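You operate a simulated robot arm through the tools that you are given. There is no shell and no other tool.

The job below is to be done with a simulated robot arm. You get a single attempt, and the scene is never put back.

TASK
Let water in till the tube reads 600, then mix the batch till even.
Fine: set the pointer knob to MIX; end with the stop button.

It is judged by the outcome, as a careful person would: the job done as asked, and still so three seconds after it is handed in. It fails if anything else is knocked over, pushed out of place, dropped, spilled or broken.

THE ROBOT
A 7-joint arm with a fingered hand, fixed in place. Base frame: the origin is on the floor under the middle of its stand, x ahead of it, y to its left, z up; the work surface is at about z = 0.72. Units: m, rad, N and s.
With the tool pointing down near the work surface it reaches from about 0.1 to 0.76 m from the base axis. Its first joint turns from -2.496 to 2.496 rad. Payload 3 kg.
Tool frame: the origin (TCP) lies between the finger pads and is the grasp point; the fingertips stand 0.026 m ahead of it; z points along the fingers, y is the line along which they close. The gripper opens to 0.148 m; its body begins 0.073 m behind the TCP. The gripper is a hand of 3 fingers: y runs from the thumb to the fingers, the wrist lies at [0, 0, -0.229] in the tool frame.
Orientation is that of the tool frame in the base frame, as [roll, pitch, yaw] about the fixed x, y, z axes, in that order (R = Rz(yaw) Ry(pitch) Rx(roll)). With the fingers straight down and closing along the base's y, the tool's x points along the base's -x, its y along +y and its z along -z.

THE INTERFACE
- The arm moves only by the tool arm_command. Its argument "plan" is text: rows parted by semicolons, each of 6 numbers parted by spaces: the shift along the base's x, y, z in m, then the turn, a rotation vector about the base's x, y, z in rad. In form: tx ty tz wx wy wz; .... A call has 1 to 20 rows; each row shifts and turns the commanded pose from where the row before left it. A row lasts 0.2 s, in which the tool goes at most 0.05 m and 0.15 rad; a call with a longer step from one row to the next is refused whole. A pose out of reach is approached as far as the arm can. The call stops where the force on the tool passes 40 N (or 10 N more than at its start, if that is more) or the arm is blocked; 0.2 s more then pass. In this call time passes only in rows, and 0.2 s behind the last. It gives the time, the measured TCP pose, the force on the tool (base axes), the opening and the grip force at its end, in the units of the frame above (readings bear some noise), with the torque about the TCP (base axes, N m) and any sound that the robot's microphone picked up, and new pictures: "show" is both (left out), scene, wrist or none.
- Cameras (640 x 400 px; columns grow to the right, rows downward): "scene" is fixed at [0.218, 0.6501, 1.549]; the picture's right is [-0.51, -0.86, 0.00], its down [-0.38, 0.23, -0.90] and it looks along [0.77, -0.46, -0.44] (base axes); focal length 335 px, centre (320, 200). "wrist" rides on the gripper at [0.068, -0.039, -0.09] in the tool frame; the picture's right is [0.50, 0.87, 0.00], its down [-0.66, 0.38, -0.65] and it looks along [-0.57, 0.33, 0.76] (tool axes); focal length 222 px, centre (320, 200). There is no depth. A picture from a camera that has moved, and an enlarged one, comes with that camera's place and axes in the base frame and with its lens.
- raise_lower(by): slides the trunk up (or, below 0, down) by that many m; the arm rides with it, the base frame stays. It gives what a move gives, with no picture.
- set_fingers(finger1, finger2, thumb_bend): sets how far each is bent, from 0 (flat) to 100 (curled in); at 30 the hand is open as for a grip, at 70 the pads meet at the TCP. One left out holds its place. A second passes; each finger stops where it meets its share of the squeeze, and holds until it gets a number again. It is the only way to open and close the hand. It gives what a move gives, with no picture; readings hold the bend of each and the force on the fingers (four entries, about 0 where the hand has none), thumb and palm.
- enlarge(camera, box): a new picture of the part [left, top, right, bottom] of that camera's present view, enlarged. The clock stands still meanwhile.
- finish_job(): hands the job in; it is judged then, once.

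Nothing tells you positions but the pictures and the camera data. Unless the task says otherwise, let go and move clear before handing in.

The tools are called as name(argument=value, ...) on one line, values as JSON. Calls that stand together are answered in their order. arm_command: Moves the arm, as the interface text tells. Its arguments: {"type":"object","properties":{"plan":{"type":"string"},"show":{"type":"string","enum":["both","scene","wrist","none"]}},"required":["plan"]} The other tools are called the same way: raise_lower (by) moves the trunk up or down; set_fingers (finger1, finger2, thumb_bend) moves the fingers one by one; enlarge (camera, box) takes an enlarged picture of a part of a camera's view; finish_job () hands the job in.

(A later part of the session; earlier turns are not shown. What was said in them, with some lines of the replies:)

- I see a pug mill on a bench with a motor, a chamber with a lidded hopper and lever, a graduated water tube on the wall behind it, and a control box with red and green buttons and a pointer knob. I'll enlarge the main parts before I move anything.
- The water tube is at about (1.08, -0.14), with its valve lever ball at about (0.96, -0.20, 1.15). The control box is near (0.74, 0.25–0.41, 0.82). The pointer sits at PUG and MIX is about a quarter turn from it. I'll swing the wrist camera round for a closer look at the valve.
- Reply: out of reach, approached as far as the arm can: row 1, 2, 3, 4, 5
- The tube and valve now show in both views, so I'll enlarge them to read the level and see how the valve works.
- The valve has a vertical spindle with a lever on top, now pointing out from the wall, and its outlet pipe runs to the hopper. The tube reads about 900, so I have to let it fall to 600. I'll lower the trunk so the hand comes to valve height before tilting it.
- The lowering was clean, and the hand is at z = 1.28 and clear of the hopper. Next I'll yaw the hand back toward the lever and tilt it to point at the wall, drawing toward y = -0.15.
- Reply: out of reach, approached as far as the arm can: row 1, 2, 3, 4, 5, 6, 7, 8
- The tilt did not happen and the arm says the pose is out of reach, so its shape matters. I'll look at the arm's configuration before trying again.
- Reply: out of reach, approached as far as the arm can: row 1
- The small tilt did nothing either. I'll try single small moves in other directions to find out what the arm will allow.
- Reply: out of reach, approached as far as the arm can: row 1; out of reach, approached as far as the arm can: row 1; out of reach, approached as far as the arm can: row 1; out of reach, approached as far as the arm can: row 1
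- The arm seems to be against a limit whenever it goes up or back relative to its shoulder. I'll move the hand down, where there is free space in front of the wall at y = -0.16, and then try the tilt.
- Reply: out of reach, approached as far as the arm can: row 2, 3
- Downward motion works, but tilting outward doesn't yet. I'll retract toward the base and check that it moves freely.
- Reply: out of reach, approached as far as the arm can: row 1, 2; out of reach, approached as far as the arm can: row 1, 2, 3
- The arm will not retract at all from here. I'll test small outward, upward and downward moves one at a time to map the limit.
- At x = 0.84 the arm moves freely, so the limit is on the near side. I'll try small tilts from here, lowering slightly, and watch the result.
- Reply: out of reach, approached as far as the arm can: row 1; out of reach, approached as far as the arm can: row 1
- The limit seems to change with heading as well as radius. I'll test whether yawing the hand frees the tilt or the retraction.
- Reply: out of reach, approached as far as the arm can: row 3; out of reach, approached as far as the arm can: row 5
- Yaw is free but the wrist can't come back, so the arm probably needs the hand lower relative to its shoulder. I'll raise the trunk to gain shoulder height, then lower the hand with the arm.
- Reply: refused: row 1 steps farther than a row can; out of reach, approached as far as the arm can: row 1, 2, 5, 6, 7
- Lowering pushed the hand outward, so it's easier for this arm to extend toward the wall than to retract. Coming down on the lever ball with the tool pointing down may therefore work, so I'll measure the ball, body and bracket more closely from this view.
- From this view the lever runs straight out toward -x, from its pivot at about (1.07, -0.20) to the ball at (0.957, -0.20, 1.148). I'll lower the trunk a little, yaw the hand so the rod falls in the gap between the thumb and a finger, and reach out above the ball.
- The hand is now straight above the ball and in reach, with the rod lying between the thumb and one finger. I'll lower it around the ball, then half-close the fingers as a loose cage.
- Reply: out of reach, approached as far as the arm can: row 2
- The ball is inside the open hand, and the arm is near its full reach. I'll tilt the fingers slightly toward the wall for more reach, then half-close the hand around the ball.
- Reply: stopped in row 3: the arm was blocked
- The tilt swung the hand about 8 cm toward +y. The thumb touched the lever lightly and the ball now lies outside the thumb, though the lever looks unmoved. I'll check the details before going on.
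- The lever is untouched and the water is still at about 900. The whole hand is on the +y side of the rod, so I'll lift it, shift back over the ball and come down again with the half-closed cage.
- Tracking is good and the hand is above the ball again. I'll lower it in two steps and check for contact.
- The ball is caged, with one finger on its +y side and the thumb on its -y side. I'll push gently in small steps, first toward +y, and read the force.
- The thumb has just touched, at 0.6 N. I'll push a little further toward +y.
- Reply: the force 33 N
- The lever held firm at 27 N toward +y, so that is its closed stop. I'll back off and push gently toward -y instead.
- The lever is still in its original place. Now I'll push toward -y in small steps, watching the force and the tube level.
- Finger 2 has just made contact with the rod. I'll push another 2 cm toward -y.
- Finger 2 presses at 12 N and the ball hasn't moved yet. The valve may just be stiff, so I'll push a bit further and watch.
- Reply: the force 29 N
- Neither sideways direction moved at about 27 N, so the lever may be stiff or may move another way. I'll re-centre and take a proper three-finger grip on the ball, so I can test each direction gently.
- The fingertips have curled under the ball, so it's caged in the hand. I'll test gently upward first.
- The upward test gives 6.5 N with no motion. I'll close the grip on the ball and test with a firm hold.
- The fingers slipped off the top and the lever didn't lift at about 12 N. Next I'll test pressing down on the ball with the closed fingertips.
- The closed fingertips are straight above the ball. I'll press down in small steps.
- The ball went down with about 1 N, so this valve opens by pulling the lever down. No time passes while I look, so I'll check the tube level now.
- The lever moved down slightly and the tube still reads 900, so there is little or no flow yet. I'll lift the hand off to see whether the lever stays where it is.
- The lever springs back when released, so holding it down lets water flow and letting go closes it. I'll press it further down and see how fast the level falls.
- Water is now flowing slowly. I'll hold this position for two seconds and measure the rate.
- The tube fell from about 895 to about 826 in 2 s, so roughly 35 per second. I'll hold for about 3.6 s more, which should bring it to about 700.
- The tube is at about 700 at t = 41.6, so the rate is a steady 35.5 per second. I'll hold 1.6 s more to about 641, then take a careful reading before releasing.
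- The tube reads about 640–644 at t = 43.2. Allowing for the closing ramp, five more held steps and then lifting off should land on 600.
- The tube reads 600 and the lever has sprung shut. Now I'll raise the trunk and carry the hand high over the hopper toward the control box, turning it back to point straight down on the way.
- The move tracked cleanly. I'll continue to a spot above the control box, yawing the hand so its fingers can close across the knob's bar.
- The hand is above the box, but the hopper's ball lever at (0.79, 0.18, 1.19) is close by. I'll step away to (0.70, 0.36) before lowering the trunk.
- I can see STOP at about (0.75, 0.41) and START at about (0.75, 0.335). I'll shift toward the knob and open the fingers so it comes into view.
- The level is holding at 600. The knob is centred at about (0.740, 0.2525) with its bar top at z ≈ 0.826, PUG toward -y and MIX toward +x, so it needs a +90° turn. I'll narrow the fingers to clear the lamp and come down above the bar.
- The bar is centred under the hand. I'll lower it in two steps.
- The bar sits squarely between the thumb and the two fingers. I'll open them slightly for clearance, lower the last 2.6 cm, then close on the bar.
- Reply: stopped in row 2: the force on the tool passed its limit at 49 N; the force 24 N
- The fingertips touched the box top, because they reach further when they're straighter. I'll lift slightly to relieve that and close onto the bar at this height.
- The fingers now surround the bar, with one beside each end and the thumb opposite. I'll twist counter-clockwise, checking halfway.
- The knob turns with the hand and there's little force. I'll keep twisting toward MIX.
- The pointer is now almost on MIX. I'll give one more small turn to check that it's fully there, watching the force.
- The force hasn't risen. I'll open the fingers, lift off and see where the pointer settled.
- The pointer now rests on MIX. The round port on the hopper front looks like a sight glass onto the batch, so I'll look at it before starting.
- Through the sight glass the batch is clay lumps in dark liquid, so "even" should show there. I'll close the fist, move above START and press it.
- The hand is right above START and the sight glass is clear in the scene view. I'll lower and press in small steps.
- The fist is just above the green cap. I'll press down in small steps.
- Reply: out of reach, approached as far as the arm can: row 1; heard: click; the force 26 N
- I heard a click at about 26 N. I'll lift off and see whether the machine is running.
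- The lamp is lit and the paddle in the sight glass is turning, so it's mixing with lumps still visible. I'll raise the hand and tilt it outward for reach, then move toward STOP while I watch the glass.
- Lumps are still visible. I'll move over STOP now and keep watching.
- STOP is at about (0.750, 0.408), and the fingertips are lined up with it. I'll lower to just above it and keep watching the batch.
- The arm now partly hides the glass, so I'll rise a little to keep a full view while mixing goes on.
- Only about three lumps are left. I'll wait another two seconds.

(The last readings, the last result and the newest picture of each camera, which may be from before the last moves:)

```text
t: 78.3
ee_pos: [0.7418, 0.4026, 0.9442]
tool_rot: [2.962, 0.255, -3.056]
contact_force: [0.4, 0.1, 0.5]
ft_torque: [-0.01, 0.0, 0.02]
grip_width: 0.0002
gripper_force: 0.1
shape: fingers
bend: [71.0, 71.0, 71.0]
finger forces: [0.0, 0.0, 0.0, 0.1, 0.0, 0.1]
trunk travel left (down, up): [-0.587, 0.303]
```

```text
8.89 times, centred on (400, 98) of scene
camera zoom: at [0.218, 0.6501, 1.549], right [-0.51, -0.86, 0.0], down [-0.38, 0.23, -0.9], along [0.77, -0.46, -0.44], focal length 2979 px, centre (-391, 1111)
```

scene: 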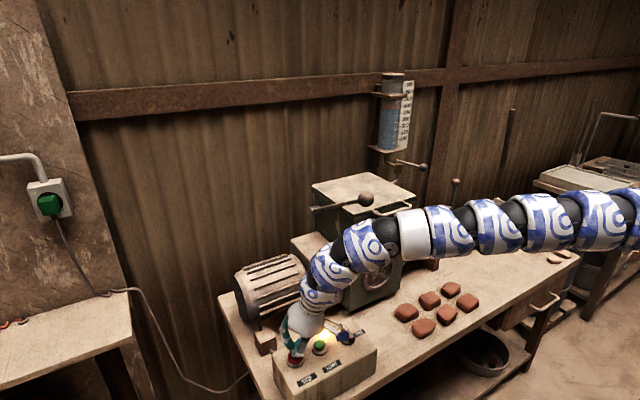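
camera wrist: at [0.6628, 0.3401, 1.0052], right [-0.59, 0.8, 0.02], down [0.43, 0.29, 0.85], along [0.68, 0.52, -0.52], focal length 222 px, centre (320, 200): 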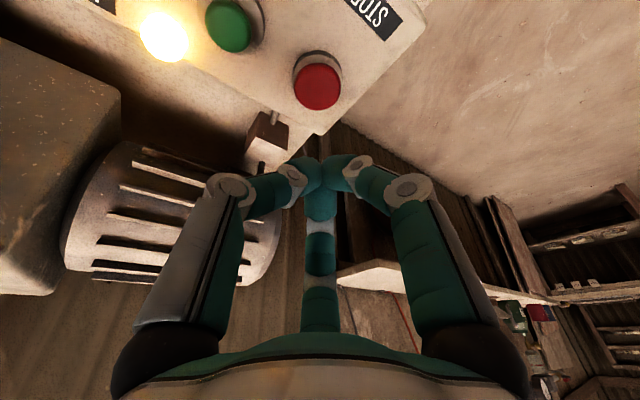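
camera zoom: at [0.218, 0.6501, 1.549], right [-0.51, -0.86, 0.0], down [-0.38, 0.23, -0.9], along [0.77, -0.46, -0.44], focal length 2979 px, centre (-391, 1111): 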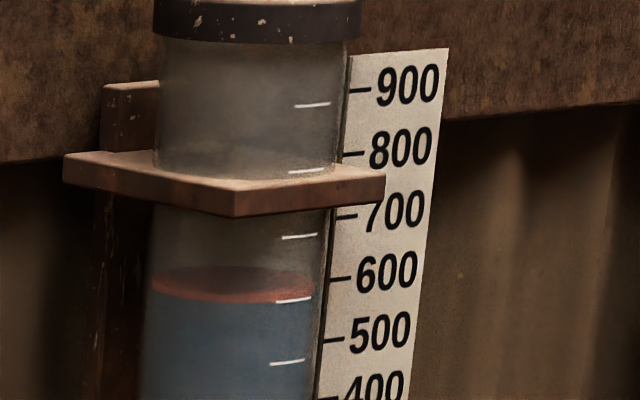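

No lumps are showing now, but the paddle could hide some. I'll look closer and wait under a second for the paddle to move.

enlarge(camera="scene", box=[362, 252, 398, 292])

arm_command(plan="0 0 0 0 0 0; 0 0 0 0 0 0; 0 0 0 0 0 0", show="none")

enlarge(camera="scene", box=[362, 252, 398, 292])

```text
10.00 times, centred on (380, 272) of scene
camera zoom: at [0.218, 0.6501, 1.549], right [-0.51, -0.86, 0.0], down [-0.38, 0.23, -0.9], along [0.77, -0.46, -0.44], focal length 3351 px, centre (-280, -520)
```

zoom: 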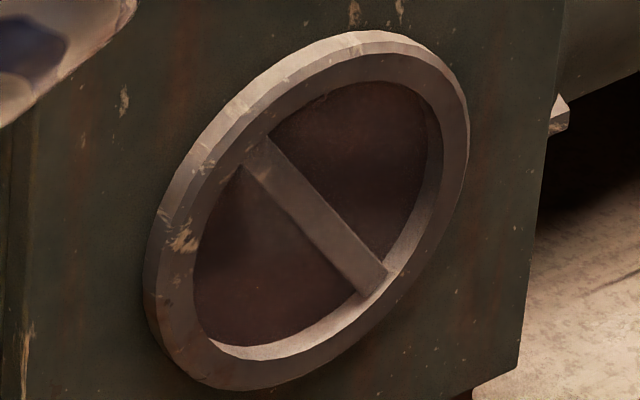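

```text
t: 79.1
ee_pos: [0.7418, 0.403, 0.9427]
tool_rot: [2.962, 0.254, -3.053]
contact_force: [0.1, 0.2, -0.1]
ft_torque: [-0.02, 0.0, 0.03]
grip_width: 0.0001
gripper_force: 0.0
shape: fingers
bend: [71.0, 71.0, 71.0]
finger forces: [0.1, 0.1, 0.0, 0.1, 0.0, 0.1]
trunk travel left (down, up): [-0.587, 0.303]
```

```text
10.00 times, centred on (380, 272) of scene
camera zoom: at [0.218, 0.6501, 1.549], right [-0.51, -0.86, 0.0], down [-0.38, 0.23, -0.9], along [0.77, -0.46, -0.44], focal length 3351 px, centre (-280, -520)
```

zoom: 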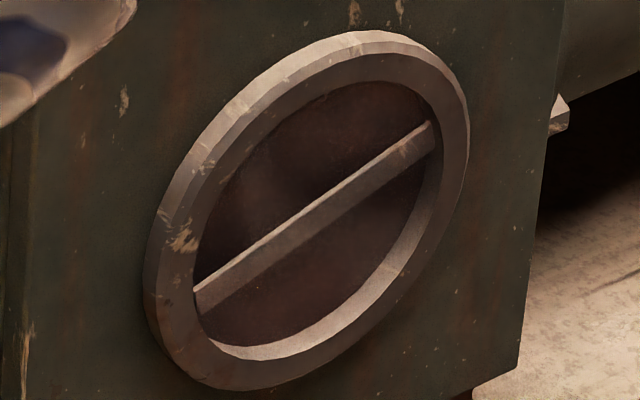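

The batch looks even, with no lumps at either paddle position. I'll press STOP now.

arm_command(plan="0 0 -0.04 0 0 0; 0 0 -0.03 0 0 0; 0 0 -0.006 0 0 0; 0 0 -0.006 0 0 0", show="none")

enlarge(camera="scene", box=[270, 300, 370, 370])

```text
t: 80.1
ee_pos: [0.7422, 0.4014, 0.8631]
tool_rot: [2.962, 0.254, -3.055]
contact_force: [0.3, -0.7, 3.0]
ft_torque: [0.01, -0.03, 0.0]
grip_width: 0.0
gripper_force: 3.5
shape: fingers
bend: [71.0, 71.0, 71.0]
finger forces: [0.1, 0.0, 0.0, 0.1, 6.5, 0.0]
trunk travel left (down, up): [-0.587, 0.303]
heard: click
```

```text
5.71 times, centred on (320, 335) of scene
camera zoom: at [0.218, 0.6501, 1.549], right [-0.51, -0.86, 0.0], down [-0.38, 0.23, -0.9], along [0.77, -0.46, -0.44], focal length 1915 px, centre (320, -571)
```

zoom: 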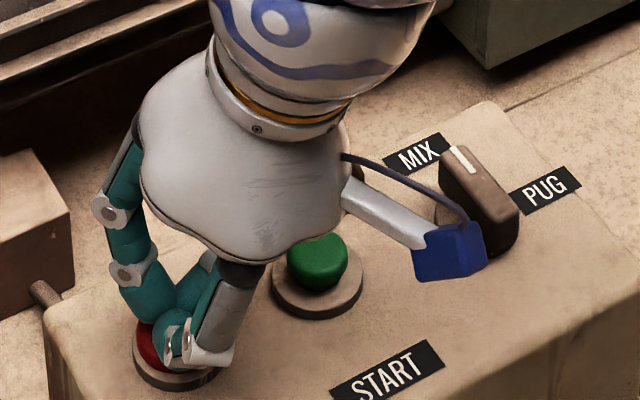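

I heard a click and the lamp glow is gone. I'll lift straight up and check that the machine has stopped.

arm_command(plan="0 0 0.03 0 0 0; 0 0 0.04 0 0 0; 0 0 0.04 0 0 0; 0 0 0.03 0 0 0", show="both")

enlarge(camera="scene", box=[260, 310, 400, 400])

enlarge(camera="scene", box=[362, 252, 398, 292])

```text
t: 81.1
ee_pos: [0.7417, 0.4045, 0.9989]
tool_rot: [2.961, 0.253, -3.054]
contact_force: [-0.1, 1.0, -0.2]
ft_torque: [-0.03, 0.01, 0.01]
grip_width: 0.0
gripper_force: 0.1
shape: fingers
bend: [71.0, 71.0, 71.0]
finger forces: [0.0, 0.0, 0.0, 0.0, 0.0, 0.1]
trunk travel left (down, up): [-0.587, 0.303]
camera wrist: at [0.6618, 0.3421, 1.0625], right [-0.6, 0.8, 0.02], down [0.43, 0.29, 0.85], along [0.68, 0.52, -0.52], focal length 222 px, centre (320, 200)
```

scene: 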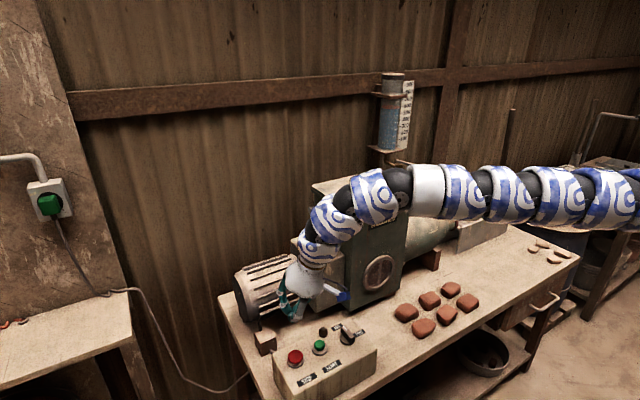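
wrist: 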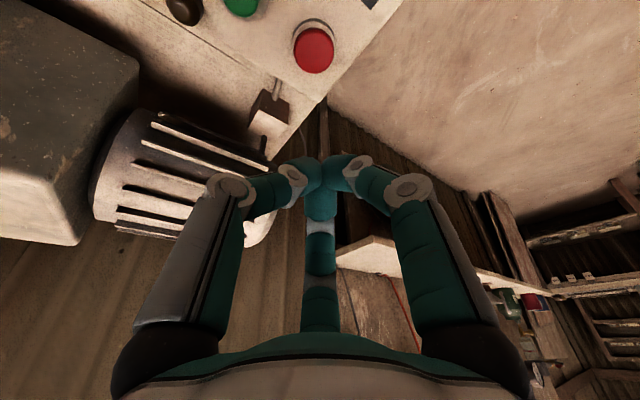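

```text
4.44 times, centred on (330, 355) of scene
camera zoom: at [0.218, 0.6501, 1.549], right [-0.51, -0.86, 0.0], down [-0.38, 0.23, -0.9], along [0.77, -0.46, -0.44], focal length 1489 px, centre (276, -489)
```

zoom: 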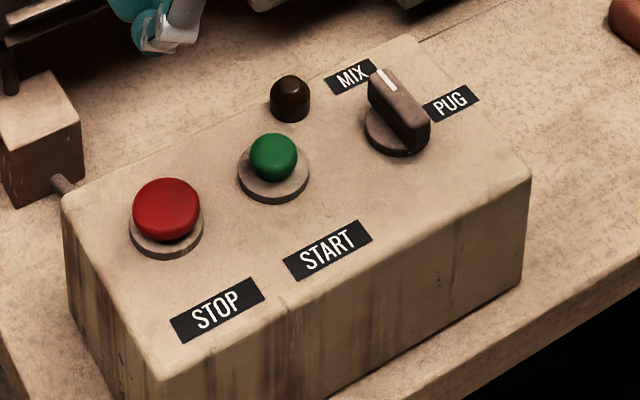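

```text
10.00 times, centred on (380, 272) of scene
camera zoom: at [0.218, 0.6501, 1.549], right [-0.51, -0.86, 0.0], down [-0.38, 0.23, -0.9], along [0.77, -0.46, -0.44], focal length 3351 px, centre (-280, -520)
```

zoom: 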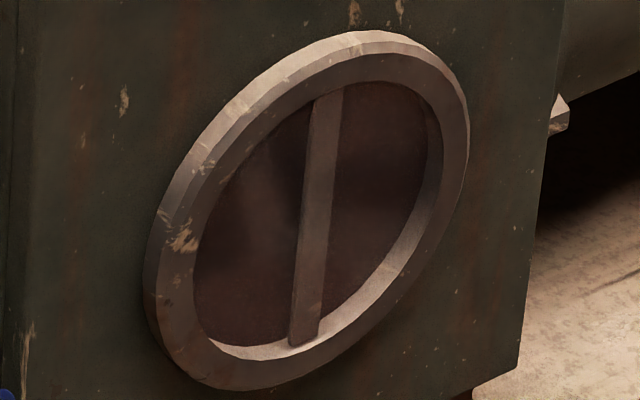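

The lamp is off, the batch is free of lumps and the knob is on MIX. I'll raise the hand further clear, then confirm the paddle is still and check the final tube reading.

arm_command(plan="0 0 0.03 0 0 0; 0 0 0.03 0 0 0; 0 0 0.03 0 0 0; 0 0 0 0 0 0; 0 0 0 0 0 0", show="scene")

enlarge(camera="scene", box=[362, 252, 398, 292])

enlarge(camera="scene", box=[382, 98, 412, 118])

enlarge(camera="scene", box=[370, 130, 450, 200])

```text
t: 82.3
ee_pos: [0.744, 0.4043, 1.0913]
tool_rot: [2.962, 0.256, -3.055]
contact_force: [0.6, -0.2, -0.1]
ft_torque: [0.02, -0.03, 0.0]
grip_width: 0.0001
gripper_force: 0.0
shape: fingers
bend: [71.0, 71.0, 71.0]
finger forces: [0.1, 0.1, 0.1, 0.0, 0.1, 0.0]
trunk travel left (down, up): [-0.587, 0.303]
```

scene: 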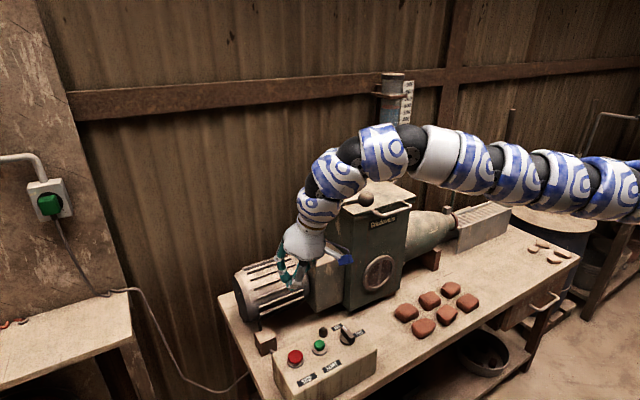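

```text
10.00 times, centred on (380, 272) of scene
camera zoom: at [0.218, 0.6501, 1.549], right [-0.51, -0.86, 0.0], down [-0.38, 0.23, -0.9], along [0.77, -0.46, -0.44], focal length 3351 px, centre (-280, -520)
```

zoom: 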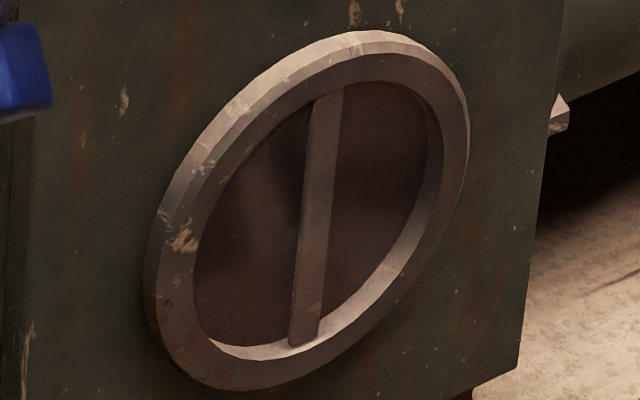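

```text
16.00 times, centred on (397, 108) of scene
camera zoom: at [0.218, 0.6501, 1.549], right [-0.51, -0.86, 0.0], down [-0.38, 0.23, -0.9], along [0.77, -0.46, -0.44], focal length 5362 px, centre (-912, 1672)
```

zoom: 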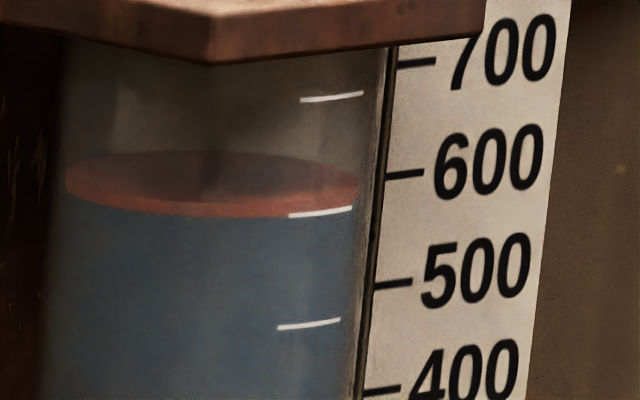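

```text
5.71 times, centred on (410, 165) of scene
camera zoom: at [0.218, 0.6501, 1.549], right [-0.51, -0.86, 0.0], down [-0.38, 0.23, -0.9], along [0.77, -0.46, -0.44], focal length 1915 px, centre (-194, 400)
```

zoom: 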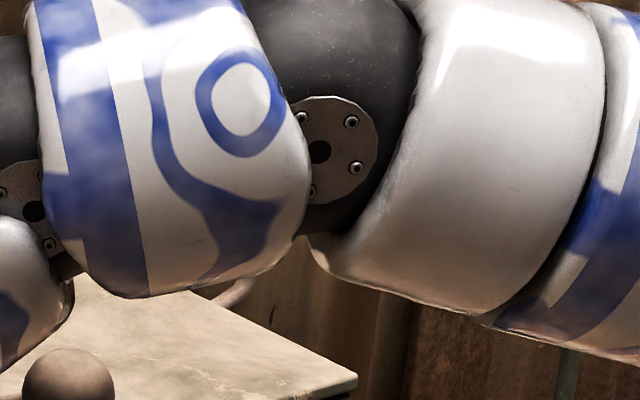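

The paddle is still, the lamp is off, the tube holds at 600, the knob is on MIX and the hand is clear of everything. I'm handing the job in.

finish_job()

```text
The job is handed in.
```

The batch is mixed and the machine is stopped. The water tube reads 600, down from 900, and the valve lever sprang shut when I let go.

- **Mixing:** I set the pointer knob to MIX and pressed START. The lamp lit and the paddle turned. I let it run about 9 seconds, until no lumps showed in the sight glass.
- **Stopping:** I pressed STOP, which clicked. The lamp went out and the paddle was still about two seconds later.
- **Bumps on the way:**
  - I pushed the valve lever sideways with up to about 27–32 N before finding that it opens downward. It returned to its starting position.
  - The fingertips also hit the top of the control box once, peaking at 49 N, and the box did not appear to move.

I saw nothing else moved, dropped or spilled. The hand is clear of the machine.
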